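You operate a simulated robot arm through the tools that you are given. There is no shell and no other tool.

You run a simulated two-armed robot. Do the job below in one go: nothing can be reset, and whatever is moved stays where it is left.

JOB
Vent the charged test coil, uncouple its hose and screw the dust cap on.
Fine: shut the charge valve and open the vent valve; part nothing till the gauge shows zero; push the coupling on to the hose post; cap the inlet stub tight; the test plug stays in.

The check looks at the end state, three seconds after you hand in, the way a careful person would. Anything else that was tipped, shoved, dropped, spilled or broken makes it a failure. Lids that push on must go on centred and level and be pressed home; caps that screw on are set level and turned clockwise until they are tight.

ROBOT AND FRAMES
Two 7-joint arms with fingered hands on one trunk that stands fixed in place. Base frame: the origin is at the foot of the trunk, x ahead of it, y to its left, z up; the work surface is at about z = 85. Units: cm, rad, N and s.
The left shoulder is at [5, 21.4, 86.9], the right one opposite. With the tool pointing down near the work surface each hand reaches from about 36 to 88 cm from the base axis, measured 20 degrees to its own side. Payload 3 kg a hand.
The TCP of each hand is the grasp point between the finger pads, 2.6 cm short of the fingertips. In the tool frame z runs along the fingers and y along their closing line. The gripper opens to 13.2 cm. The gripper's body begins 7.3 cm behind the TCP. The gripper is a hand of 3 fingers: y runs from the thumb to the fingers, the wrist lies at [0, 0, -22.9] in the tool frame, and closing takes about 1.5 s.
Orientation is that of the tool frame in the base frame, as a unit quaternion [w, x, y, z]. With the fingers straight down and closing along the base's y, the tool's x points along the base's -x, its y along +y and its z along -z.

CONTROLS
- The arms move only by the tool send_rows. It takes "left_series", "right_series" or both (then of equal length, played together; a hand with none holds still); each is a list of rows, each a list of 6 numbers: the shift along the tool's x, y, z in m, then the turn, a rotation vector about the tool's x, y, z in rad. In form: [[tx, ty, tz, rx, ry, rz], ...]. A call has 1 to 20 rows; each row shifts and turns the commanded pose from where the row before left it, along the tool's axes as they then stand. "left_jaw" and "right_jaw" are, for a hand that has rows, the opening, from 0 (shut) to 1 (fully open), set as the call begins (left out, the last holds). Rows are played at 5 a second. More than 5 cm and 0.15 rad between two rows, or a gripper value outside its range, and nothing of the call is played. A pose out of reach is approached as far as the arm can. The call stops where the force on the tool passes 40 N (or 10 N more than at its start, if that is more) or the arm is blocked; 0.2 s more then pass. Each finger travels about 7.2 cm/s and halts on what it meets, pressing with about 27 N; the grip force reading is that of the motor and also rises with nothing between the fingers. The clock runs only during rows and for 0.2 s after the last one: add rows that do not move to give the fingers time. The reply holds the time, the measured pose of the TCP, the force on the tool along the base axes, the opening and the grip force, in the units named above and with some noise, with the torque about the TCP (base axes, N m) and any sound that the robot's microphone picked up.
- Cameras (640 x 400 px; columns grow to the right, rows downward): "scene" is now at [2.59, -4.73, 151.08]; the picture's right is [-0.53, -0.85, 0.00], its down [-0.46, 0.29, -0.84] and it looks along [0.71, -0.45, -0.55] (base axes); focal length 331 px, centre (320, 200). "left" rides on the left gripper at [-6.1, 0.3, -9.2] in its tool frame; the picture's right is [-0.05, -1.00, 0.00], its down [0.83, -0.04, -0.56] and it looks along [0.55, -0.03, 0.83] (tool axes); focal length 230 px, centre (320, 200). "right" rides on the right gripper at [6.1, 0.3, -9.2] in its tool frame; the picture's right is [-0.05, 1.00, 0.00], its down [-0.83, -0.04, -0.56] and it looks along [-0.55, -0.03, 0.83] (tool axes); focal length 230 px, centre (320, 200). There is no depth. A picture from a camera that has moved, and an enlarged one, comes with that camera's place and axes in the base frame and with its lens.
- snapshot(camera): a new picture of that camera. The clock stands still meanwhile.
- set_fingers(finger1, finger2, thumb_bend, hand): sets how far each is bent, from 0 (flat) to 1 (curled in); at 0.3 the hand is open as for a grip, at 0.7 the pads meet at the TCP. One left out holds its place. A second passes; each finger stops where it meets its share of the squeeze, and holds until it gets a number again. A gripper value or a shape takes the hand back. It gives what a move gives, with no picture; readings hold the bend of each and the force on the fingers (four entries, about 0 where the hand has none), thumb and palm.
- preshape(shape, hand): the hand has 3 fingers and takes this shape, open, in about a second: jaw (thumb against the fingers, like two jaws); tri (thumb and two fingers); tip (a fingertip pinch); poke (one finger out to press); point (the index stretched); flat (the hand flat); cup (the hand cupped); fist (a fist). The gripper value then closes the fingers along that shape, each until it touches; the sizes above hold for jaw. It gives what a move gives, with no picture.
- pan_tilt(pan, tilt): turns the head with the scene camera to pan (to the left, within 1.501 rad either way) and tilt (down, from -0.506 to 1.204), counted from straight ahead of the robot. It gives what a move gives.
- close_up(camera, box): a new picture of the part [left, top, right, bottom] of that camera's present view, enlarged. The clock stands still meanwhile.
- sign_off(): hands the job in; it is judged then, once.

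Nothing tells you positions but the pictures and the camera data. Unless the task says otherwise, let go and move clear before handing in.

The tools are called after "Emit:" as a command line: name --argument value ..., lists and objects as JSON in quotes. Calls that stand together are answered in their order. send_rows: Moves the arms, as the interface text tells. Its arguments: {"type":"object","properties":{"left_series":{"type":"array","items":{"type":"array","items":{"type":"number"}}},"left_jaw":{"type":"number"},"right_series":{"type":"array","items":{"type":"array","items":{"type":"number"}}},"right_jaw":{"type":"number"}},"required":[]} The other tools are called the same way: preshape (shape, hand) gives the hand a shape; set_fingers (finger1, finger2, thumb_bend, hand) moves the fingers one by one; pan_tilt (pan, tilt) turns the head that bears the scene camera; snapshot (camera) takes a picture; close_up (camera, box) takes an enlarged picture of a part of a camera's view; sign_off () hands the job in.

At the start:

```text
clock: 0.0
left_eef_pos: [43.59, -2.01, 124.54]
left_orientation: [0.0, 0.189, 0.982, 0.0]
left_force: [0.0, -0.3, 0.2]
left_torque: [0.02, 0.0, -0.02]
left_grip_width: 13.16
left_grip_force: 0.1
left_shape: jaw
left_bend: [0.3, 0.3, 0.3]
left_finger forces: [0.0, 0.0, 0.0, 0.1, 0.1, 0.0]
right_eef_pos: [35.2, -40.15, 128.55]
right_orientation: [0.0, 0.189, 0.982, 0.0]
right_force: [-0.3, 0.3, 0.1]
right_torque: [0.02, -0.02, -0.05]
right_grip_width: 13.21
right_grip_force: 0.0
right_shape: jaw
right_bend: [0.3, 0.3, 0.3]
right_finger forces: [0.0, 0.0, 0.1, 0.0, 0.0, 0.0]
head pan, tilt: [-0.562, 0.578]
```

scene: 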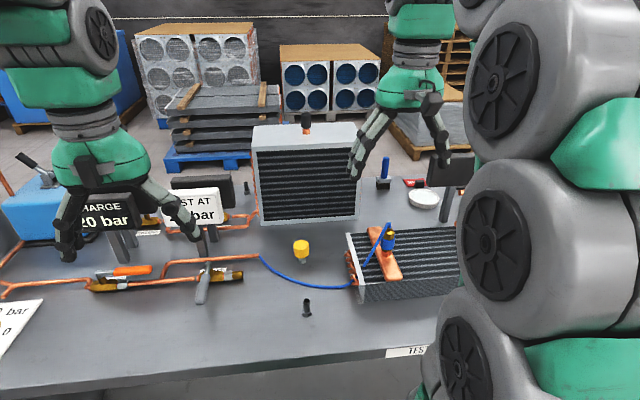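
right: 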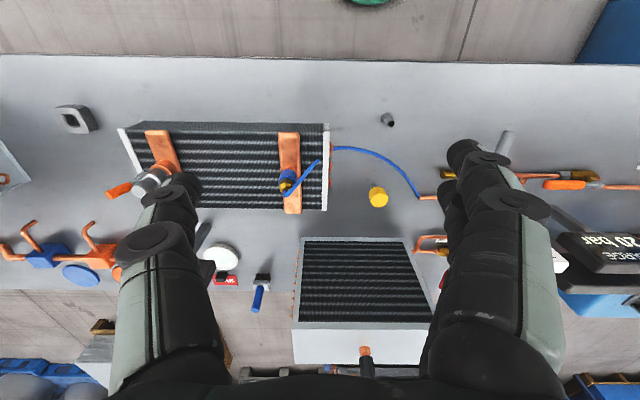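
left: 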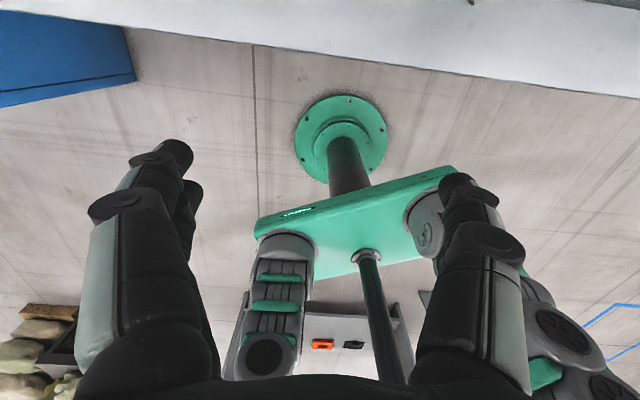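

I see a bench with a test coil, hose, valves and display panels, partly hidden by the arms. I'll look closer before I move anything.

Emit:
close_up --camera "scene" --box '[0, 160, 260, 340]'

Emit:
close_up --camera "scene" --box '[220, 180, 480, 342]'

Emit:
close_up --camera "right" --box '[0, 80, 320, 300]'

Emit:
close_up --camera "right" --box '[260, 80, 640, 320]'

Emit:
pan_tilt --pan 0.0 --tilt 0.75

Emit:
snapshot --camera "scene"

```text
2.22 times, centred on (130, 250) of scene
camera zoom: at [2.59, -4.73, 151.08], right [-0.53, -0.85, 0.0], down [-0.46, 0.29, -0.84], along [0.71, -0.45, -0.55], focal length 736 px, centre (742, 89)
```

zoom: 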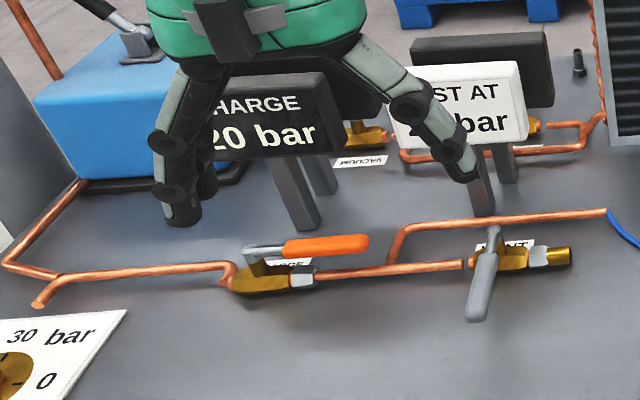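

```text
2.46 times, centred on (350, 261) of scene
camera zoom: at [2.59, -4.73, 151.08], right [-0.53, -0.85, 0.0], down [-0.46, 0.29, -0.84], along [0.71, -0.45, -0.55], focal length 815 px, centre (246, 50)
```

zoom: 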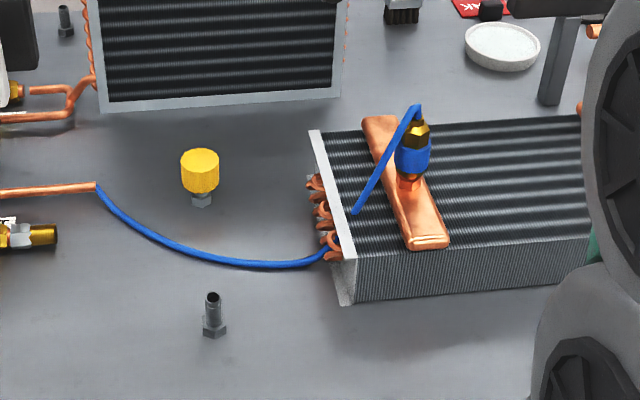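

```text
1.82 times, centred on (160, 190) of right
camera zoom: at [29.71, -37.52, 137.87], right [0.42, 0.91, 0.0], down [0.76, -0.35, 0.56], along [0.5, -0.23, -0.83], focal length 418 px, centre (611, 218)
```

zoom: 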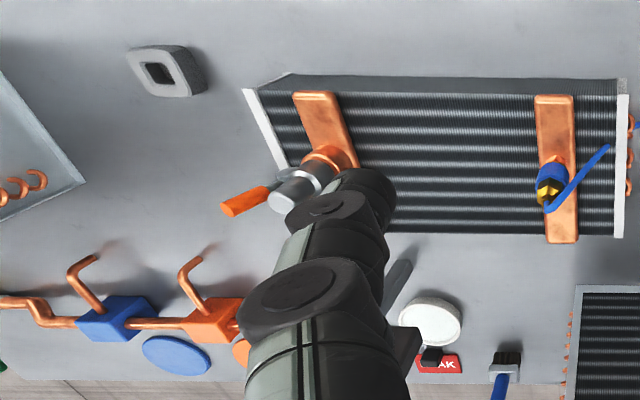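

```text
1.67 times, centred on (450, 200) of right
camera zoom: at [29.71, -37.52, 137.87], right [0.42, 0.91, 0.0], down [0.76, -0.35, 0.56], along [0.5, -0.23, -0.83], focal length 384 px, centre (103, 200)
```

zoom: 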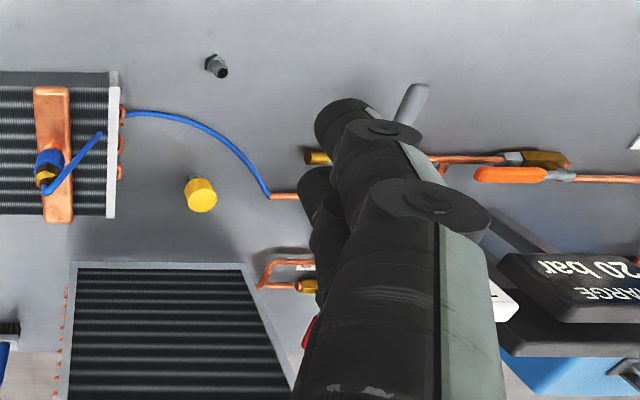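

```text
clock: 1.0
left_eef_pos: [43.54, -1.89, 124.48]
left_orientation: [0.0, 0.189, 0.982, 0.0]
left_force: [0.1, 0.8, 0.2]
left_torque: [-0.01, 0.04, 0.02]
left_grip_width: 13.19
left_grip_force: 0.1
left_shape: jaw
left_bend: [0.3, 0.3, 0.3]
left_finger forces: [0.0, 0.0, 0.0, 0.0, 0.0, 0.0]
right_eef_pos: [35.24, -40.01, 128.59]
right_orientation: [0.0, 0.188, 0.982, 0.0]
right_force: [-0.2, 0.1, 0.0]
right_torque: [0.03, -0.01, 0.0]
right_grip_width: 13.2
right_grip_force: 0.1
right_shape: jaw
right_bend: [0.3, 0.3, 0.3]
right_finger forces: [0.0, 0.1, 0.1, 0.1, 0.1, 0.1]
head pan, tilt: [0.0, 0.75]
```

```text
taken
```

scene: 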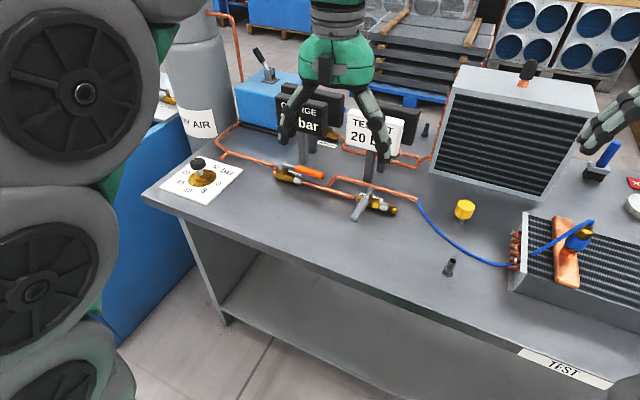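

The view now shows a dial plate at the left, a cylinder marked AIR, and two valves with levers on the line. I'll zoom in on each part.

Emit:
close_up --camera "scene" --box '[130, 60, 290, 220]'

Emit:
close_up --camera "scene" --box '[260, 80, 440, 240]'

Emit:
close_up --camera "scene" --box '[400, 160, 640, 320]'

Emit:
pan_tilt --pan -0.9 --tilt 0.75

Emit:
snapshot --camera "scene"

```text
2.50 times, centred on (210, 140) of scene
camera zoom: at [3.35, 0.01, 149.59], right [0.0, -1.0, 0.0], down [-0.68, 0.0, -0.73], along [0.73, 0.0, -0.68], focal length 827 px, centre (595, 350)
```

zoom: 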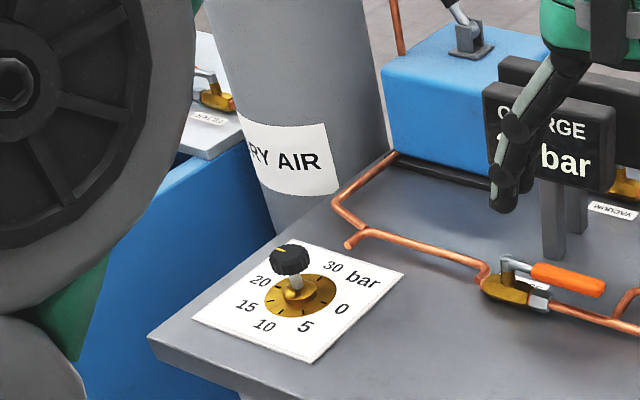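

```text
2.50 times, centred on (350, 160) of scene
camera zoom: at [3.35, 0.01, 149.59], right [0.0, -1.0, 0.0], down [-0.68, 0.0, -0.73], along [0.73, 0.0, -0.68], focal length 827 px, centre (245, 300)
```

zoom: 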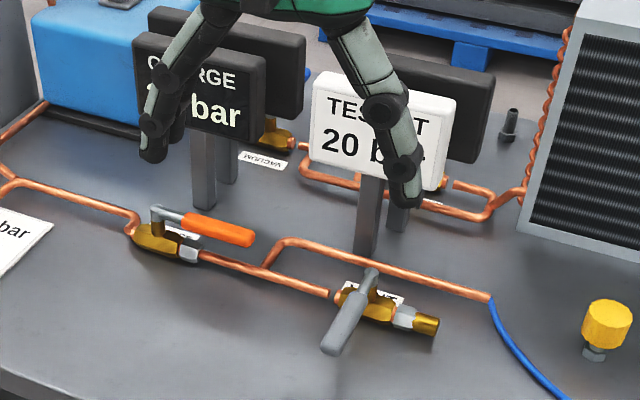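

```text
2.50 times, centred on (520, 240) of scene
camera zoom: at [3.35, 0.01, 149.59], right [0.0, -1.0, 0.0], down [-0.68, 0.0, -0.73], along [0.73, 0.0, -0.68], focal length 827 px, centre (-180, 100)
```

zoom: 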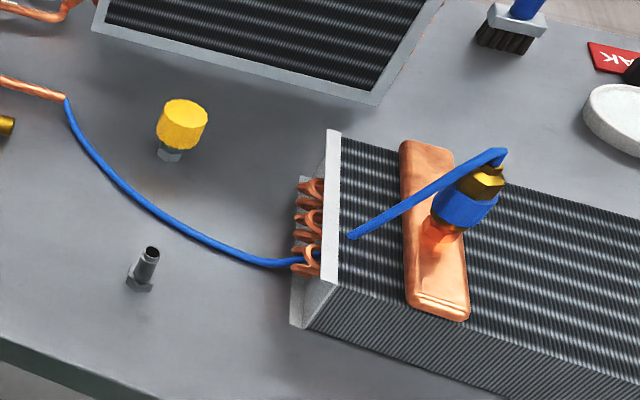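

```text
clock: 2.2
left_eef_pos: [43.56, -1.88, 124.46]
left_orientation: [0.0, 0.189, 0.982, 0.0]
left_force: [0.1, -0.1, -0.8]
left_torque: [0.01, 0.0, 0.05]
left_grip_width: 13.17
left_grip_force: 0.1
left_shape: jaw
left_bend: [0.3, 0.3, 0.3]
left_finger forces: [0.0, 0.0, 0.0, 0.0, 0.0, 0.1]
right_eef_pos: [35.12, -40.02, 128.63]
right_orientation: [0.0, 0.189, 0.982, 0.0]
right_force: [0.2, 0.6, 0.4]
right_torque: [0.03, -0.04, 0.02]
right_grip_width: 13.18
right_grip_force: 0.1
right_shape: jaw
right_bend: [0.3, 0.3, 0.3]
right_finger forces: [0.1, 0.0, 0.0, 0.0, 0.0, 0.0]
head pan, tilt: [-0.901, 0.75]
```

```text
taken
```

scene: 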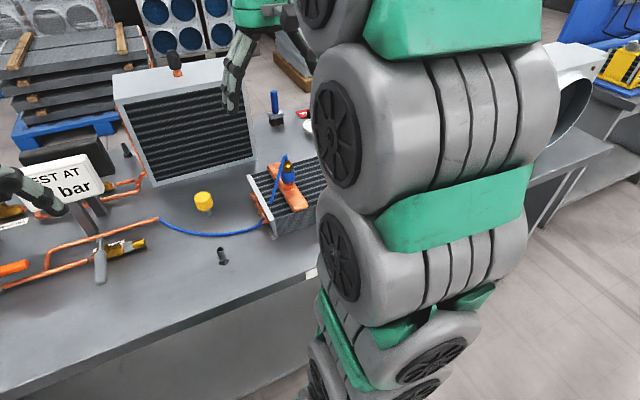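

The bench is turned about 25° clockwise from the robot. The charge lever lies along its pipe, so that valve is open. The vent lever lies across its pipe, so that valve is shut. Next I move the hands aside to see the gauge panels.

Emit:
send_rows --right_series '[[0, -0.045, 0, 0, 0, 0], [0, -0.045, 0, 0, 0, 0], [0, -0.045, 0, 0, 0, 0], [0, -0.045, 0, 0, 0, 0]]' --left_series '[[0.045, 0.02, 0, 0, 0, 0], [0.045, 0.02, 0, 0, 0, 0], [0.03, 0.04, 0, 0, 0, 0], [0, 0.045, 0, 0, 0, 0]]'

Emit:
snapshot --camera "right"

Emit:
pan_tilt --pan -0.45 --tilt 0.65

Emit:
snapshot --camera "scene"

```text
clock: 3.2
left_eef_pos: [37.07, 14.19, 124.56]
left_orientation: [0.001, 0.189, 0.982, 0.0]
left_force: [-0.5, -0.4, -0.4]
left_torque: [-0.02, 0.01, -0.03]
left_grip_width: 13.18
left_grip_force: 0.1
left_shape: jaw
left_bend: [0.3, 0.3, 0.3]
left_finger forces: [0.1, 0.0, 0.1, 0.1, 0.1, 0.1]
right_eef_pos: [29.11, -57.45, 126.95]
right_orientation: [-0.001, 0.189, 0.982, 0.0]
right_force: [0.2, 0.6, 0.1]
right_torque: [0.01, -0.03, 0.01]
right_grip_width: 13.21
right_grip_force: 0.1
right_shape: jaw
right_bend: [0.3, 0.3, 0.3]
right_finger forces: [0.0, 0.0, 0.1, 0.1, 0.0, 0.1]
right hand out of reach, approached as far as the arm can: row 2, 3, 4
head pan, tilt: [-0.901, 0.75]
```

```text
taken
camera right: at [23.57, -54.88, 136.26], right [0.42, 0.91, 0.0], down [0.76, -0.35, 0.56], along [0.5, -0.23, -0.83], focal length 230 px, centre (320, 200)
```

right: 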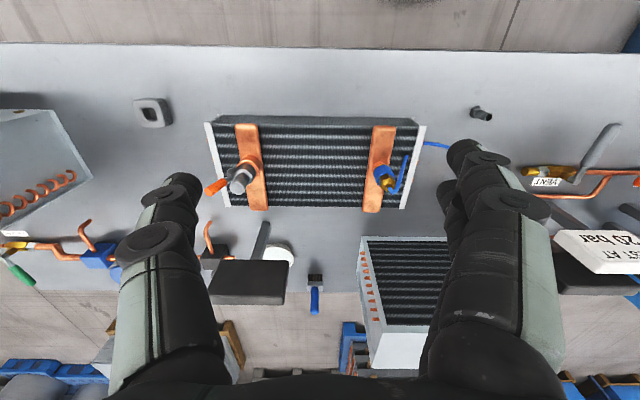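

```text
clock: 4.1
left_eef_pos: [37.09, 14.08, 124.47]
left_orientation: [0.0, 0.189, 0.982, -0.001]
left_force: [-0.1, -0.4, 1.3]
left_torque: [0.02, 0.01, -0.02]
left_grip_width: 13.21
left_grip_force: 0.1
left_shape: jaw
left_bend: [0.3, 0.3, 0.3]
left_finger forces: [0.1, 0.1, 0.0, 0.0, 0.0, 0.1]
right_eef_pos: [29.09, -57.42, 126.98]
right_orientation: [0.001, 0.189, 0.982, 0.0]
right_force: [-0.9, 0.3, -0.1]
right_torque: [0.01, 0.01, 0.01]
right_grip_width: 13.2
right_grip_force: 0.0
right_shape: jaw
right_bend: [0.3, 0.3, 0.3]
right_finger forces: [0.0, 0.0, 0.1, 0.0, 0.0, 0.0]
head pan, tilt: [-0.45, 0.649]
```

```text
taken
```

scene: 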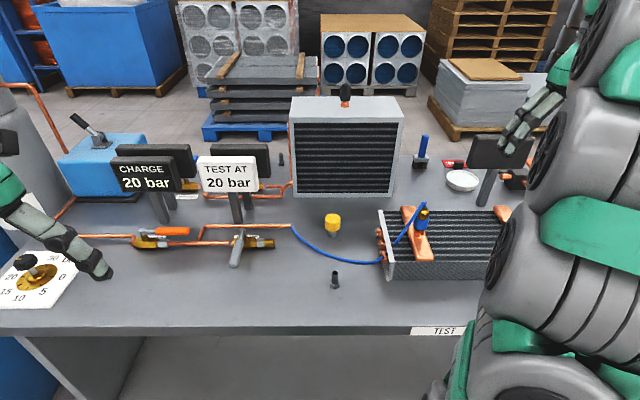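

The panels are now clear: CHARGE 20 bar (black), TEST AT 20 bar (white), and dark panels further back. I'll zoom in on them and on the stubs.

Emit:
close_up --camera "scene" --box '[90, 130, 310, 280]'

Emit:
close_up --camera "scene" --box '[260, 70, 540, 300]'

Emit:
close_up --camera "right" --box '[120, 80, 520, 320]'

Emit:
close_up --camera "scene" --box '[310, 200, 450, 300]'

```text
2.67 times, centred on (200, 205) of scene
camera zoom: at [2.87, -3.76, 150.45], right [-0.44, -0.9, 0.0], down [-0.54, 0.26, -0.8], along [0.72, -0.35, -0.6], focal length 883 px, centre (640, 187)
```

zoom: 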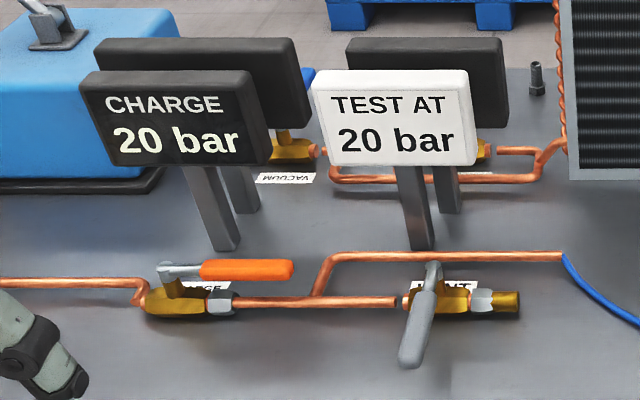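

```text
1.74 times, centred on (400, 185) of scene
camera zoom: at [2.87, -3.76, 150.45], right [-0.44, -0.9, 0.0], down [-0.54, 0.26, -0.8], along [0.72, -0.35, -0.6], focal length 576 px, centre (181, 226)
```

zoom: 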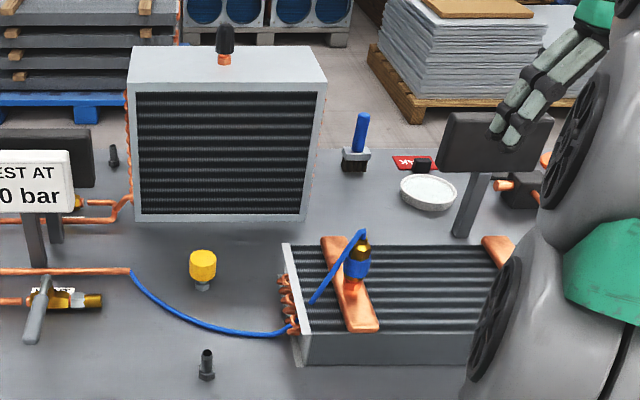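

```text
1.60 times, centred on (320, 200) of right
camera zoom: at [23.61, -54.8, 136.26], right [0.42, 0.91, 0.0], down [0.76, -0.35, 0.56], along [0.5, -0.23, -0.83], focal length 368 px, centre (320, 200)
```

zoom: 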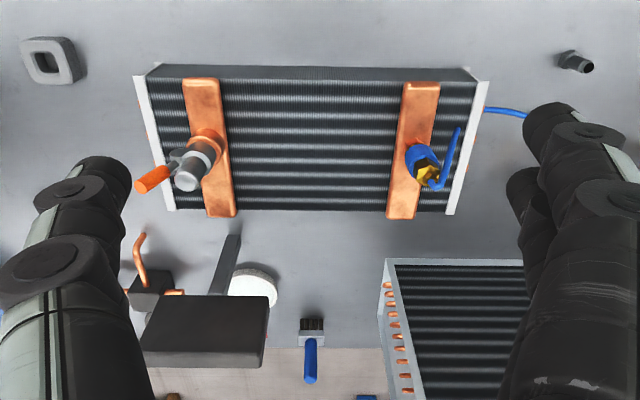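

```text
4.00 times, centred on (380, 250) of scene
camera zoom: at [2.87, -3.76, 150.45], right [-0.44, -0.9, 0.0], down [-0.54, 0.26, -0.8], along [0.72, -0.35, -0.6], focal length 1324 px, centre (80, 0)
```

zoom: 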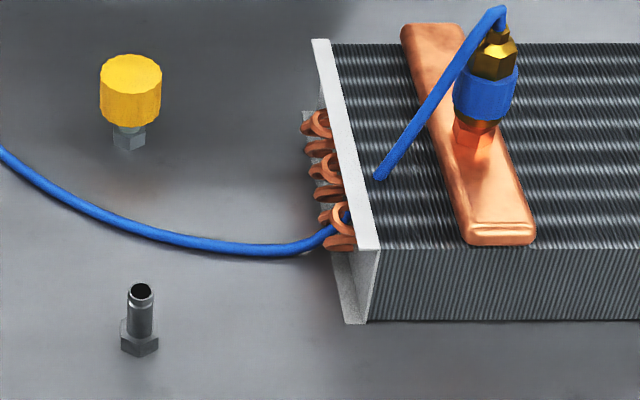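

The post for the hose is the bare nipple at about (48,−30). The dust cap is at about (64,−37), the coupling at about (46,−52, 97–102), and the charge lever runs from about (82,10) to (76,−1) at z≈91.7. I'll bring the closed left hand above and behind the charge lever.

Emit:
send_rows --left_series '[[-0.0373, 0.0025, 0.0204, 0, 0, 0], [-0.0373, 0.0025, 0.0204, 0, 0, 0], [-0.0373, 0.0025, 0.0204, 0, 0, 0], [-0.0373, 0.0025, 0.0204, 0, 0, 0], [-0.0373, 0.0025, 0.0204, 0, 0, 0], [-0.0373, 0.0025, 0.0204, 0, 0, 0], [-0.0373, 0.0025, 0.0204, 0, 0, 0], [-0.0373, 0.0025, 0.0204, 0, 0, 0], [-0.0373, 0.0025, 0.0204, 0, 0, 0], [-0.0373, 0.0025, 0.0204, 0, 0, 0], [-0.0373, 0.0025, 0.0204, 0, 0, 0]]' --left_jaw 0

Emit:
snapshot --camera "scene"

Emit:
snapshot --camera "left"

Emit:
close_up --camera "scene" --box '[60, 130, 310, 300]'

```text
clock: 6.5
left_eef_pos: [76.32, 1.4, 102.23]
left_orientation: [-0.001, 0.188, 0.982, 0.0]
left_force: [-0.2, 0.0, 0.8]
left_torque: [-0.03, -0.05, -0.01]
left_grip_width: 0.0
left_grip_force: 27.3
left_shape: jaw
left_bend: [0.65, 0.65, 0.67]
left_finger forces: [0.0, 0.1, 0.0, 0.0, 0.1, 0.0]
right_eef_pos: [29.11, -57.37, 127.01]
right_orientation: [0.001, 0.188, 0.982, 0.0]
right_force: [0.1, 0.4, 0.2]
right_torque: [0.02, -0.01, 0.01]
right_grip_width: 13.17
right_grip_force: 0.2
right_shape: jaw
right_bend: [0.3, 0.3, 0.3]
right_finger forces: [0.0, 0.0, 0.0, 0.0, 0.1, 0.1]
head pan, tilt: [-0.45, 0.649]
```

```text
taken
```

scene: 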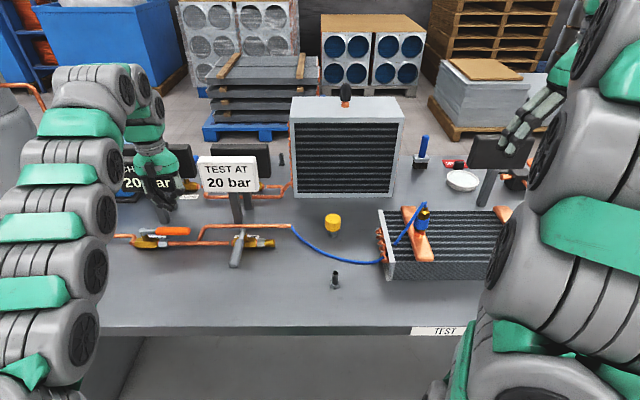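

```text
taken
camera left: at [82.11, -0.64, 111.53], right [-0.32, -0.95, 0.0], down [-0.79, 0.27, 0.56], along [-0.53, 0.18, -0.83], focal length 230 px, centre (320, 200)
```

left: 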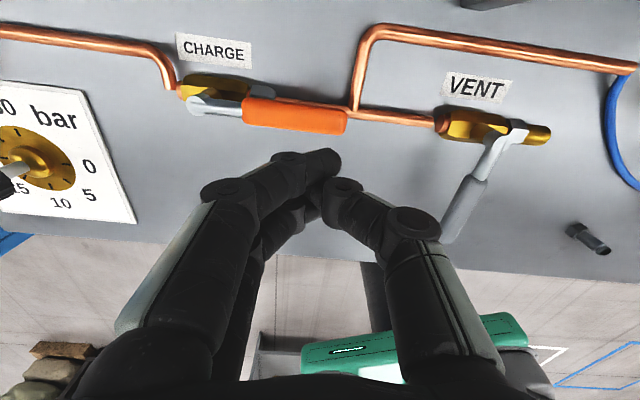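

```text
2.35 times, centred on (185, 215) of scene
camera zoom: at [2.85, -3.75, 150.45], right [-0.43, -0.9, 0.0], down [-0.54, 0.26, -0.8], along [0.72, -0.35, -0.6], focal length 779 px, centre (638, 165)
```

zoom: 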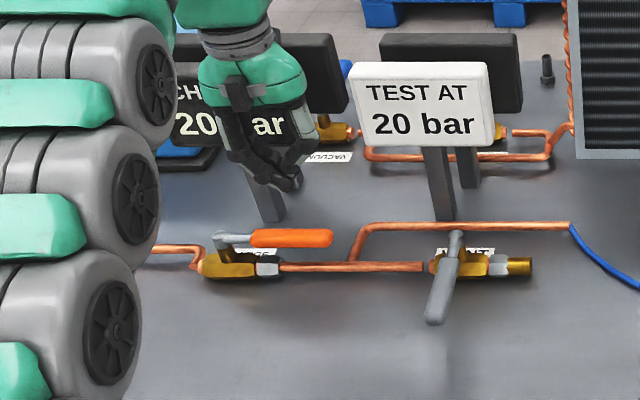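

The left camera agrees with my estimate: the charge lever's pivot is at about (81.6, 9.9) and its tip at (76.2, −1.2). I'll move the closed fingers behind the lever and lower them there.

Emit:
send_rows --left_series '[[-0.023, -0.004, 0.0, 0, 0, 0], [-0.023, -0.0035, 0.0, 0, 0, 0], [0, 0, 0.03, 0, 0, 0], [0, 0, 0.03, 0, 0, 0]]'

Emit:
snapshot --camera "left"

Emit:
close_up --camera "scene" --box '[60, 130, 310, 300]'

```text
clock: 7.5
left_eef_pos: [76.64, 1.16, 95.54]
left_orientation: [0.0, 0.188, 0.982, 0.0]
left_force: [-0.6, -0.4, -0.1]
left_torque: [-0.03, 0.02, -0.01]
left_grip_width: 0.01
left_grip_force: 27.4
left_shape: jaw
left_bend: [0.65, 0.65, 0.67]
left_finger forces: [0.1, 0.0, 0.1, 0.1, 0.0, 0.0]
left hand out of reach, approached as far as the arm can: row 1, 2
right_eef_pos: [29.08, -57.35, 126.92]
right_orientation: [-0.001, 0.189, 0.982, 0.0]
right_force: [0.5, 0.4, 0.5]
right_torque: [-0.02, -0.02, -0.01]
right_grip_width: 13.2
right_grip_force: 0.0
right_shape: jaw
right_bend: [0.3, 0.3, 0.3]
right_finger forces: [0.0, 0.0, 0.0, 0.1, 0.1, 0.0]
head pan, tilt: [-0.45, 0.649]
```

```text
taken
camera left: at [82.54, -1.01, 104.96], right [-0.32, -0.95, 0.0], down [-0.79, 0.27, 0.55], along [-0.53, 0.18, -0.83], focal length 230 px, centre (320, 200)
```

left: 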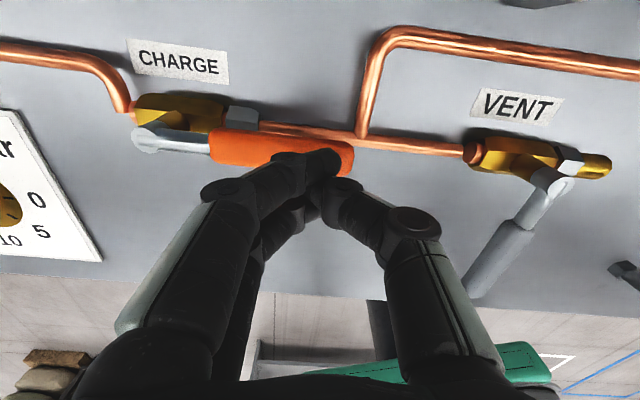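

```text
2.35 times, centred on (185, 215) of scene
camera zoom: at [2.88, -3.76, 150.45], right [-0.44, -0.9, 0.0], down [-0.54, 0.26, -0.8], along [0.72, -0.35, -0.6], focal length 779 px, centre (638, 165)
```

zoom: 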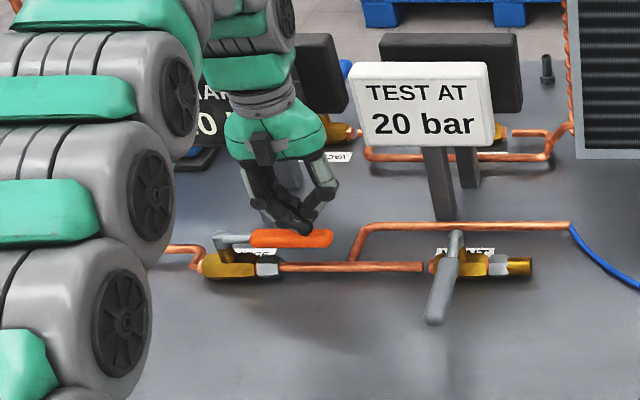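

Straight down is just out of reach that far out. I'll raise the hand and tilt it so the fingers point forward and down, then try again.

Emit:
send_rows --left_series '[[0, 0, -0.03, 0, 0, 0], [0, 0, -0.03, 0, 0, 0], [0, 0, 0, 0, -0.14, 0], [0, 0, 0, 0, -0.14, 0], [0, 0, 0, 0, -0.14, 0], [0, 0, 0, 0, -0.14, 0], [0, 0, 0, 0, 0, 0]]'

```text
clock: 9.1
left_eef_pos: [76.61, 1.06, 101.42]
left_orientation: [0.271, 0.181, 0.944, -0.052]
left_force: [-0.1, -0.5, 0.0]
left_torque: [0.01, 0.02, 0.0]
left_grip_width: 0.0
left_grip_force: 26.5
left_shape: jaw
left_bend: [0.65, 0.65, 0.67]
left_finger forces: [0.1, 0.1, 0.0, 0.1, 0.0, 0.0]
right_eef_pos: [29.01, -57.33, 126.97]
right_orientation: [0.0, 0.19, 0.982, 0.0]
right_force: [0.6, 0.2, -0.8]
right_torque: [0.04, 0.01, 0.01]
right_grip_width: 13.19
right_grip_force: 0.1
right_shape: jaw
right_bend: [0.3, 0.3, 0.3]
right_finger forces: [0.1, 0.1, 0.0, 0.1, 0.0, 0.0]
head pan, tilt: [-0.45, 0.649]
```

Emit:
send_rows --left_series '[[-0.0195, -0.001, 0.0122, 0, 0, 0], [-0.0195, -0.001, 0.0122, 0, 0, 0], [0.0133, 0, 0.0212, 0, 0, 0], [0.0133, 0, 0.0212, 0, 0, 0], [0.0133, 0, 0.0212, 0, 0, 0], [0, 0, 0, 0, 0, 0]]'

Emit:
snapshot --camera "left"

Emit:
close_up --camera "scene" --box '[60, 130, 310, 300]'

```text
clock: 10.5
left_eef_pos: [80.77, -0.82, 93.98]
left_orientation: [0.272, 0.18, 0.944, -0.051]
left_force: [0.3, -0.5, -0.1]
left_torque: [0.02, -0.01, 0.02]
left_grip_width: 0.02
left_grip_force: 27.1
left_shape: jaw
left_bend: [0.65, 0.65, 0.67]
left_finger forces: [0.0, 0.0, 0.0, 0.0, 0.0, 0.0]
right_eef_pos: [29.05, -57.39, 126.92]
right_orientation: [0.0, 0.189, 0.982, 0.0]
right_force: [-0.5, -0.7, 0.3]
right_torque: [0.05, 0.0, 0.0]
right_grip_width: 13.22
right_grip_force: 0.0
right_shape: jaw
right_bend: [0.3, 0.3, 0.3]
right_finger forces: [0.0, 0.0, 0.1, 0.0, 0.0, 0.0]
head pan, tilt: [-0.45, 0.649]
```

```text
taken
camera left: at [81.22, -0.8, 105.19], right [-0.33, -0.94, 0.03], down [-0.94, 0.33, 0.03], along [-0.04, -0.02, -1.0], focal length 230 px, centre (320, 200)
```

left: 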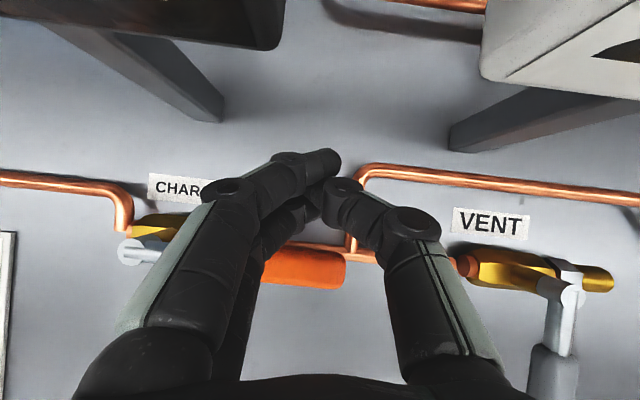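

```text
2.35 times, centred on (185, 215) of scene
camera zoom: at [2.87, -3.76, 150.45], right [-0.44, -0.9, 0.0], down [-0.54, 0.26, -0.8], along [0.72, -0.35, -0.6], focal length 779 px, centre (638, 165)
```

zoom: 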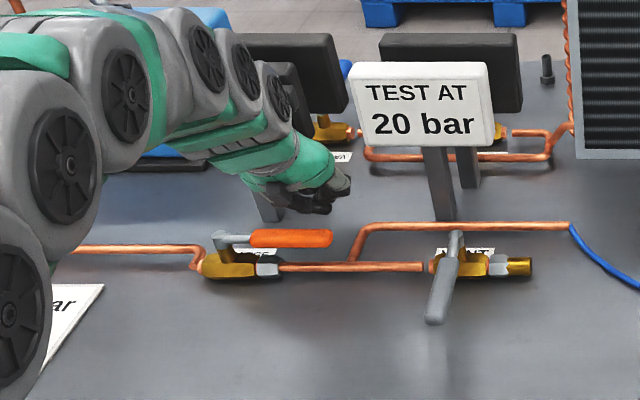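

The fingers are behind the lever. I'll lower them to lever height and begin pulling it toward the front.

Emit:
send_rows --left_series '[[0.0096, 0, 0.0152, 0, 0, 0], [0.0103, 0.0009, -0.0064, 0, 0, 0], [0.0103, 0.0009, -0.0064, 0, 0, 0], [0.0112, 0.0007, -0.007, 0, 0, 0], [0.0112, 0.0008, -0.007, 0, 0, 0]]'

Emit:
snapshot --camera "left"

Emit:
close_up --camera "scene" --box '[60, 130, 310, 300]'

```text
clock: 11.7
left_eef_pos: [76.26, 1.24, 92.11]
left_orientation: [0.272, 0.182, 0.944, -0.052]
left_force: [0.1, -0.5, -0.1]
left_torque: [0.01, 0.01, -0.03]
left_grip_width: 0.0
left_grip_force: 26.8
left_shape: jaw
left_bend: [0.65, 0.65, 0.67]
left_finger forces: [0.1, 0.6, 0.1, 0.0, 0.0, 0.0]
right_eef_pos: [29.14, -57.38, 126.91]
right_orientation: [0.0, 0.19, 0.982, 0.0]
right_force: [0.7, 0.3, -0.1]
right_torque: [-0.02, -0.01, 0.03]
right_grip_width: 13.18
right_grip_force: 0.0
right_shape: jaw
right_bend: [0.3, 0.3, 0.3]
right_finger forces: [0.0, 0.0, 0.0, 0.1, 0.0, 0.0]
head pan, tilt: [-0.45, 0.649]
```

```text
taken
camera left: at [76.64, 1.45, 103.41], right [-0.33, -0.94, 0.03], down [-0.94, 0.33, 0.03], along [-0.04, -0.02, -1.0], focal length 230 px, centre (320, 200)
```

left: 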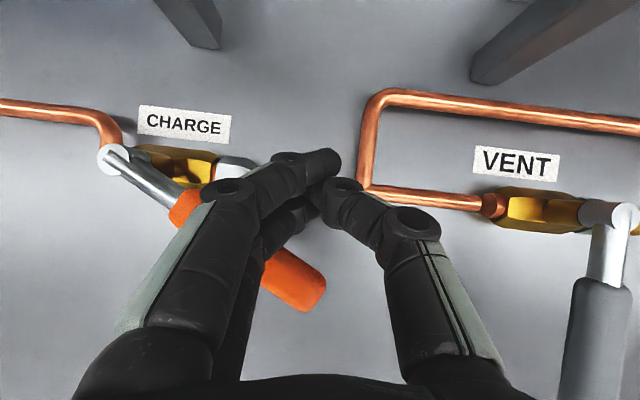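

```text
2.35 times, centred on (185, 215) of scene
camera zoom: at [2.87, -3.76, 150.45], right [-0.44, -0.9, 0.0], down [-0.54, 0.26, -0.8], along [0.72, -0.35, -0.6], focal length 779 px, centre (638, 165)
```

zoom: 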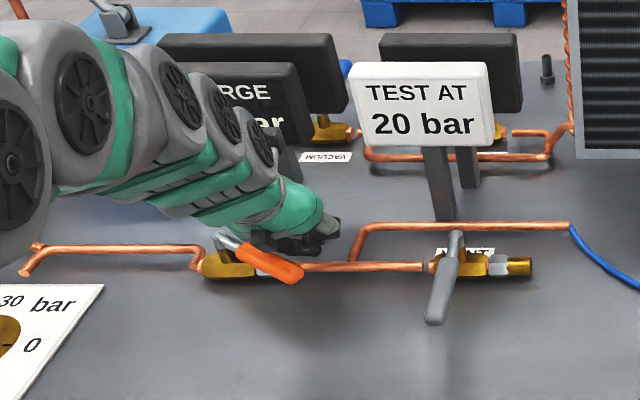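

The lever is turning smoothly, so I'll carry on along its arc.

Emit:
send_rows --left_series '[[0.0106, 0.0041, -0.0066, 0, 0, 0], [0.0107, 0.0041, -0.0067, 0, 0, 0], [0.0093, 0.0072, -0.0058, 0, 0, 0], [0.0093, 0.0073, -0.0059, 0, 0, 0], [0.0075, 0.0098, -0.0047, 0, 0, 0], [0.0075, 0.0099, -0.0047, 0, 0, 0]]'

Emit:
snapshot --camera "left"

Emit:
close_up --camera "scene" --box '[60, 130, 310, 300]'

```text
clock: 13.1
left_eef_pos: [71.78, 7.68, 92.09]
left_orientation: [0.273, 0.182, 0.943, -0.052]
left_force: [-0.7, -1.0, 0.1]
left_torque: [0.02, -0.01, -0.03]
left_grip_width: 0.0
left_grip_force: 27.4
left_shape: jaw
left_bend: [0.65, 0.65, 0.67]
left_finger forces: [0.0, 0.8, 0.1, 0.1, 0.1, 0.0]
right_eef_pos: [29.13, -57.25, 127.02]
right_orientation: [-0.001, 0.188, 0.982, 0.0]
right_force: [-0.2, -0.3, 0.1]
right_torque: [0.01, -0.02, -0.04]
right_grip_width: 13.2
right_grip_force: 0.0
right_shape: jaw
right_bend: [0.3, 0.3, 0.3]
right_finger forces: [0.0, 0.0, 0.1, 0.1, 0.1, 0.0]
head pan, tilt: [-0.45, 0.649]
```

```text
taken
camera left: at [72.19, 7.81, 103.43], right [-0.33, -0.94, 0.03], down [-0.94, 0.33, 0.03], along [-0.03, -0.02, -1.0], focal length 230 px, centre (320, 200)
```

left: 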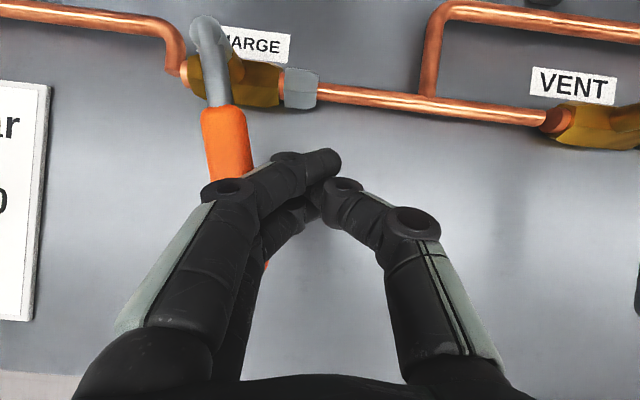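

```text
2.35 times, centred on (185, 215) of scene
camera zoom: at [2.87, -3.76, 150.45], right [-0.44, -0.9, 0.0], down [-0.54, 0.26, -0.8], along [0.72, -0.35, -0.6], focal length 779 px, centre (638, 165)
```

zoom: 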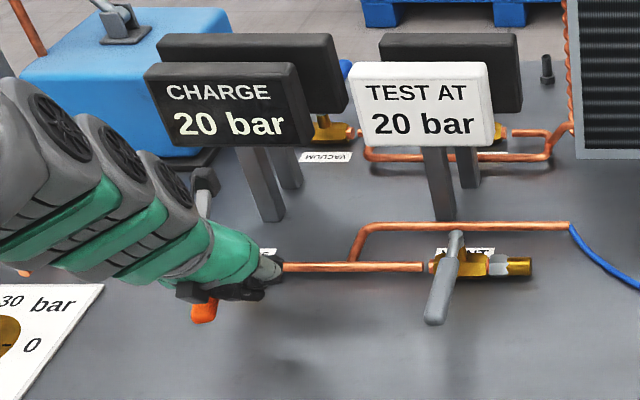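

About 18° remain. I'll push on until the lever meets its stop.

Emit:
send_rows --left_series '[[0.005, 0.0117, -0.0031, 0, 0, 0], [0.005, 0.0117, -0.0032, 0, 0, 0], [0.002, 0.008, -0.001, 0, 0, 0], [0.002, 0.008, -0.001, 0, 0, 0], [0, 0.005, 0, 0, 0, 0]]'

Emit:
snapshot --camera "left"

Emit:
close_up --camera "scene" --box '[60, 130, 310, 300]'

```text
clock: 14.3
left_eef_pos: [71.87, 12.28, 92.25]
left_orientation: [0.272, 0.182, 0.944, -0.053]
left_force: [-7.5, -25.0, 13.5]
left_torque: [0.16, 0.02, 0.21]
left_grip_width: 0.0
left_grip_force: 26.6
left_shape: jaw
left_bend: [0.67, 0.69, 0.74]
left_finger forces: [6.0, 24.5, 0.0, 0.0, 0.0, 0.1]
right_eef_pos: [28.85, -57.42, 126.96]
right_orientation: [-0.001, 0.188, 0.982, 0.0]
right_force: [0.0, -0.5, -0.2]
right_torque: [0.02, -0.01, 0.01]
right_grip_width: 13.2
right_grip_force: 0.1
right_shape: jaw
right_bend: [0.3, 0.3, 0.3]
right_finger forces: [0.0, 0.0, 0.0, 0.0, 0.0, 0.0]
head pan, tilt: [-0.45, 0.649]
```

```text
taken
camera left: at [72.27, 12.3, 103.4], right [-0.33, -0.94, 0.03], down [-0.94, 0.33, 0.03], along [-0.04, -0.02, -1.0], focal length 230 px, centre (320, 200)
```

left: 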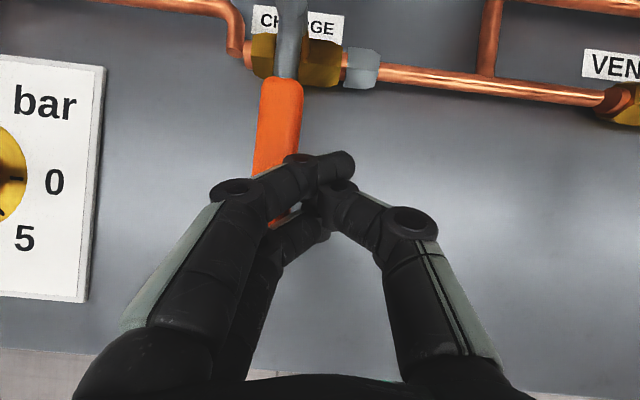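

```text
2.35 times, centred on (185, 215) of scene
camera zoom: at [2.84, -3.81, 150.45], right [-0.44, -0.9, 0.0], down [-0.54, 0.26, -0.8], along [0.72, -0.35, -0.6], focal length 779 px, centre (638, 165)
```

zoom: 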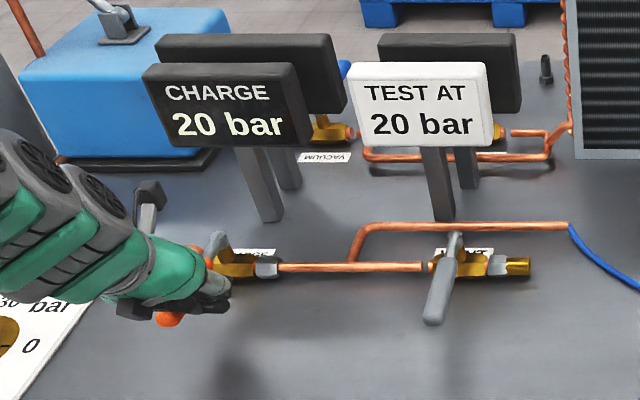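

The charge valve is shut: its lever is square across the pipe and against the stop. I'll back the hand off, set it upright and bring it to the left side of the vent lever.

Emit:
send_rows --left_series '[[0, -0.02, 0, 0, 0, 0], [-0.0212, -0.005, -0.0339, 0, 0, 0], [-0.0212, 0, -0.0339, 0, 0, 0], [0, 0, 0, 0, 0.14, 0], [0, 0, 0, 0, 0.14, 0], [0, 0, 0, 0, 0.14, 0], [0, 0, 0, 0, 0.14, 0], [0.0014, -0.0423, 0, 0, 0, 0], [0.0014, -0.0423, 0, 0, 0, 0], [0.0014, -0.0423, 0, 0, 0, 0], [0.0014, -0.0423, 0, 0, 0, 0], [0, 0, 0, 0, 0, 0]]'

Emit:
snapshot --camera "left"

Emit:
snapshot --camera "scene"

```text
clock: 16.9
left_eef_pos: [64.28, -5.55, 100.13]
left_orientation: [0.0, 0.188, 0.982, 0.0]
left_force: [-0.7, -0.2, -1.0]
left_torque: [0.0, -0.01, 0.02]
left_grip_width: 0.0
left_grip_force: 27.0
left_shape: jaw
left_bend: [0.67, 0.7, 0.74]
left_finger forces: [0.0, 0.0, 0.0, 0.1, 0.0, 0.1]
right_eef_pos: [29.1, -57.37, 126.91]
right_orientation: [0.0, 0.189, 0.982, 0.0]
right_force: [0.0, -0.1, -0.3]
right_torque: [-0.01, 0.02, 0.04]
right_grip_width: 13.21
right_grip_force: 0.2
right_shape: jaw
right_bend: [0.3, 0.3, 0.3]
right_finger forces: [0.1, 0.0, 0.0, 0.1, 0.0, 0.0]
head pan, tilt: [-0.45, 0.649]
```

```text
taken
camera left: at [70.05, -7.59, 109.42], right [-0.32, -0.95, 0.0], down [-0.79, 0.27, 0.56], along [-0.53, 0.18, -0.83], focal length 230 px, centre (320, 200)
```

left: 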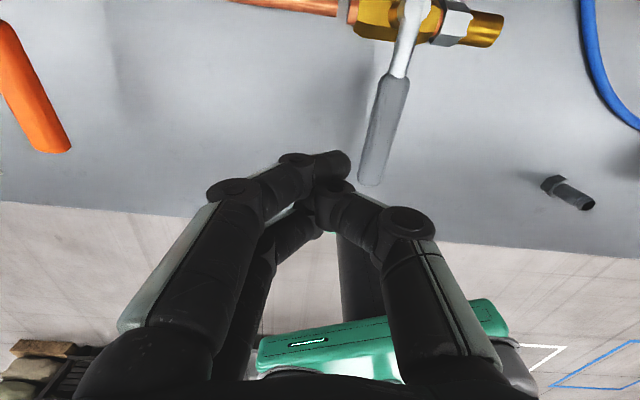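

```text
taken
```

scene: 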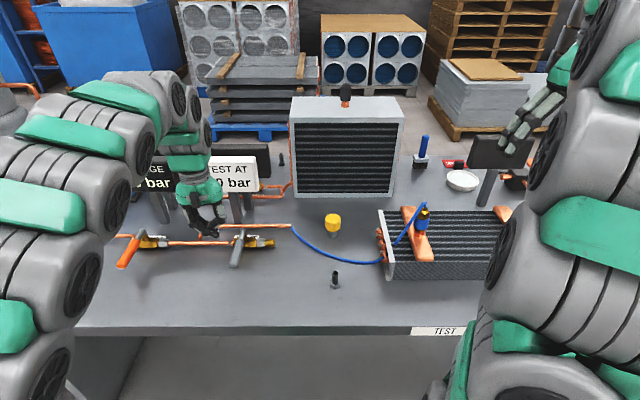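

The vent lever's handle runs from about (59,−9) to its pivot at (70.3,−13.9). I'll lower the fingers on its left and sweep it to the right.

Emit:
send_rows --left_series '[[0, 0, 0.038, 0, 0, 0], [0, 0, 0.038, 0, 0, 0], [0.0018, -0.0162, 0, 0, 0, 0], [0.0018, -0.0162, 0, 0, 0, 0], [0.0017, -0.0126, 0, 0, 0, 0], [0.0017, -0.0126, 0, 0, 0, 0], [-0.0017, -0.0125, 0, 0, 0, 0], [-0.0018, -0.0125, 0, 0, 0, 0], [-0.0049, -0.0117, 0, 0, 0, 0], [-0.0049, -0.0117, 0, 0, 0, 0], [-0.0077, -0.01, 0, 0, 0, 0], [-0.0077, -0.01, 0, 0, 0, 0]]'

Emit:
snapshot --camera "left"

Emit:
close_up --camera "scene" --box '[100, 130, 380, 310]'

```text
clock: 19.5
left_eef_pos: [61.45, -17.97, 92.49]
left_orientation: [0.0, 0.189, 0.982, -0.001]
left_force: [-0.3, 0.9, -0.3]
left_torque: [0.01, 0.0, -0.02]
left_grip_width: 0.0
left_grip_force: 27.0
left_shape: jaw
left_bend: [0.67, 0.7, 0.74]
left_finger forces: [0.0, 0.0, 0.1, 0.0, 0.0, 0.0]
right_eef_pos: [29.1, -57.4, 127.06]
right_orientation: [0.0, 0.189, 0.982, 0.0]
right_force: [-0.3, 0.1, -1.0]
right_torque: [0.0, 0.0, 0.01]
right_grip_width: 13.17
right_grip_force: 0.0
right_shape: jaw
right_bend: [0.3, 0.3, 0.3]
right_finger forces: [0.0, 0.1, 0.0, 0.0, 0.0, 0.1]
head pan, tilt: [-0.45, 0.649]
```

```text
taken
camera left: at [67.34, -20.05, 101.83], right [-0.32, -0.95, 0.0], down [-0.79, 0.27, 0.56], along [-0.53, 0.18, -0.83], focal length 230 px, centre (320, 200)
```

left: 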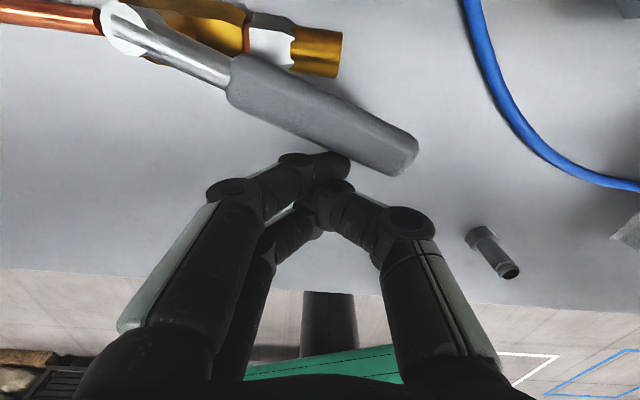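

```text
2.22 times, centred on (240, 220) of scene
camera zoom: at [2.88, -3.76, 150.45], right [-0.44, -0.9, 0.0], down [-0.54, 0.26, -0.8], along [0.72, -0.35, -0.6], focal length 736 px, centre (498, 156)
```

zoom: 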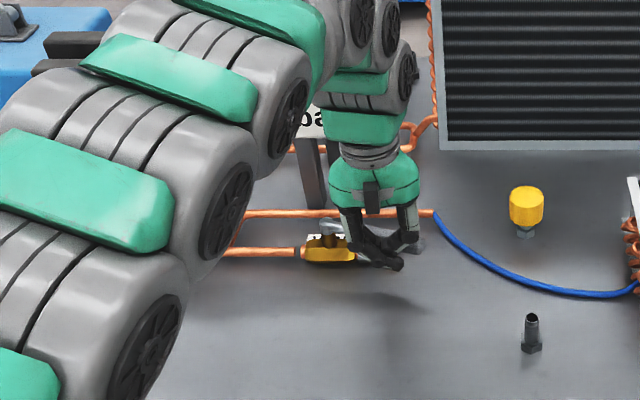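

The vent lever is most of the way round, so I'll finish the sweep against its stop.

Emit:
send_rows --left_series '[[-0.0099, -0.0078, 0, 0, 0, 0], [-0.0099, -0.0078, 0, 0, 0, 0], [-0.0117, -0.0048, 0, 0, 0, 0], [-0.0117, -0.0048, 0, 0, 0, 0], [-0.006, 0, 0, 0, 0, 0], [-0.006, 0, 0, 0, 0, 0]]'

Emit:
snapshot --camera "left"

Emit:
close_up --camera "scene" --box '[100, 130, 380, 310]'

```text
clock: 20.4
left_eef_pos: [63.55, -21.07, 92.37]
left_orientation: [-0.006, 0.189, 0.982, 0.003]
left_force: [-25.2, 18.5, 16.6]
left_torque: [0.18, -0.03, 0.15]
left_grip_width: 0.03
left_grip_force: 27.0
left_shape: jaw
left_bend: [0.7, 0.7, 0.74]
left_finger forces: [43.6, 0.0, 0.1, 0.0, 0.0, 0.1]
right_eef_pos: [29.11, -57.36, 127.04]
right_orientation: [0.0, 0.19, 0.982, 0.0]
right_force: [-0.4, 0.4, -0.2]
right_torque: [0.01, 0.02, 0.04]
right_grip_width: 13.18
right_grip_force: 0.0
right_shape: jaw
right_bend: [0.3, 0.3, 0.3]
right_finger forces: [0.0, 0.1, 0.0, 0.0, 0.0, 0.0]
head pan, tilt: [-0.45, 0.649]
stopped in row 4 (left hand): the force on the tool passed its limit at 60 N (the readings are from after the stop); the commanded pose is now the measured one
```

```text
taken
camera left: at [69.44, -23.17, 101.62], right [-0.32, -0.95, 0.0], down [-0.78, 0.26, 0.57], along [-0.54, 0.19, -0.82], focal length 230 px, centre (320, 200)
```

left: 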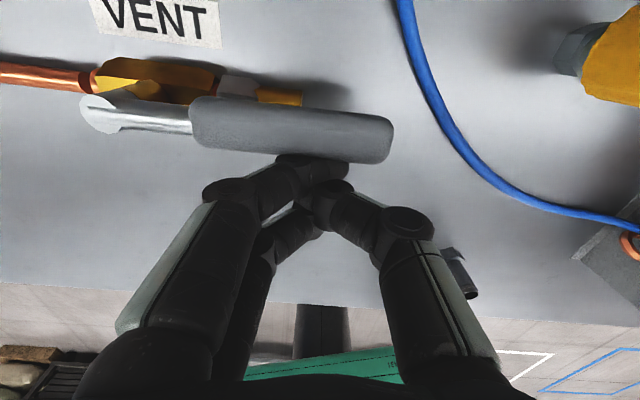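

```text
2.22 times, centred on (240, 220) of scene
camera zoom: at [2.82, -3.72, 150.45], right [-0.43, -0.9, 0.0], down [-0.54, 0.26, -0.8], along [0.72, -0.35, -0.6], focal length 736 px, centre (498, 156)
```

zoom: 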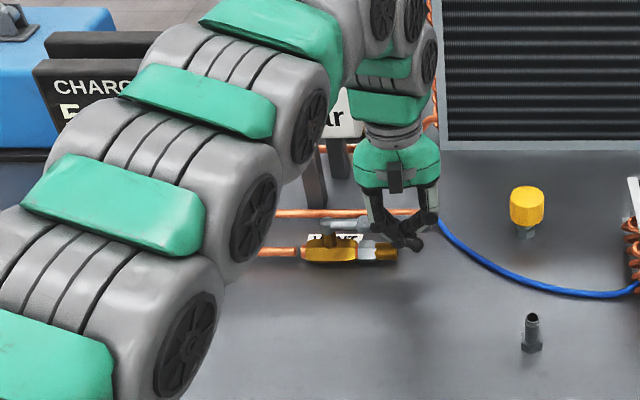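

The gauge is already falling (the CHARGE panel starts with a 5), and the vent lever now lies along its pipe. I'll withdraw the left hand and wait for zero.

Emit:
send_rows --left_series '[[0.015, 0, 0, 0, 0, 0], [0.02, 0, 0, 0, 0, 0], [0, 0, -0.04, 0, 0, 0], [0, 0, -0.04, 0, 0, 0], [0, 0, -0.03, 0, 0, 0], [0.0323, 0.0248, -0.018, 0, 0, 0], [0.0323, 0.0248, -0.018, 0, 0, 0], [0.0323, 0.0248, -0.018, 0, 0, 0], [0.0323, 0.0248, -0.018, 0, 0, 0], [0.0323, 0.0248, -0.018, 0, 0, 0], [0.0323, 0.0248, -0.018, 0, 0, 0], [0.0323, 0.0248, -0.018, 0, 0, 0], [0.0323, 0.0248, -0.018, 0, 0, 0], [0.02, 0.03, -0.01, 0, 0, 0]]' --left_jaw 0.5

Emit:
snapshot --camera "scene"

Emit:
close_up --camera "scene" --box '[90, 130, 310, 280]'

```text
clock: 23.4
left_eef_pos: [43.25, 11.59, 119.22]
left_orientation: [-0.005, 0.19, 0.982, 0.002]
left_force: [-0.1, -0.2, 0.5]
left_torque: [-0.05, 0.0, 0.04]
left_grip_width: 6.58
left_grip_force: 0.0
left_shape: jaw
left_bend: [0.73, 0.73, 0.7]
left_finger forces: [0.0, 0.1, 0.1, 0.0, 0.0, 0.1]
right_eef_pos: [29.08, -57.42, 126.93]
right_orientation: [0.0, 0.189, 0.982, 0.0]
right_force: [-0.1, 0.7, -0.3]
right_torque: [0.0, 0.03, 0.01]
right_grip_width: 13.19
right_grip_force: 0.1
right_shape: jaw
right_bend: [0.3, 0.3, 0.3]
right_finger forces: [0.1, 0.1, 0.1, 0.1, 0.1, 0.1]
head pan, tilt: [-0.45, 0.649]
```

```text
taken
```

scene: 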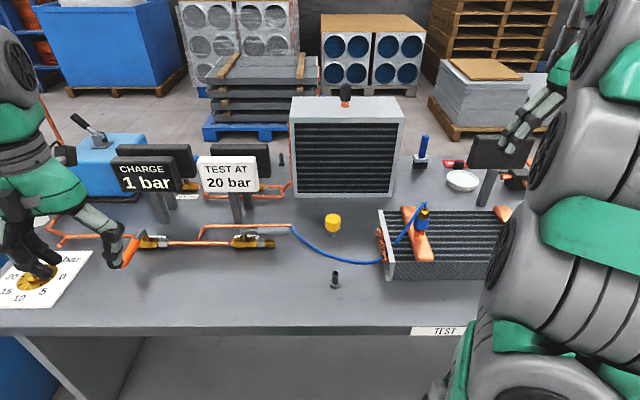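

```text
2.67 times, centred on (200, 205) of scene
camera zoom: at [2.87, -3.76, 150.45], right [-0.44, -0.9, 0.0], down [-0.54, 0.26, -0.8], along [0.72, -0.35, -0.6], focal length 883 px, centre (640, 187)
```

zoom: 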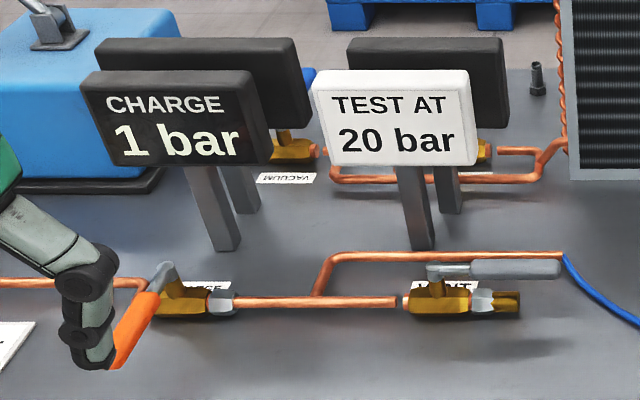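

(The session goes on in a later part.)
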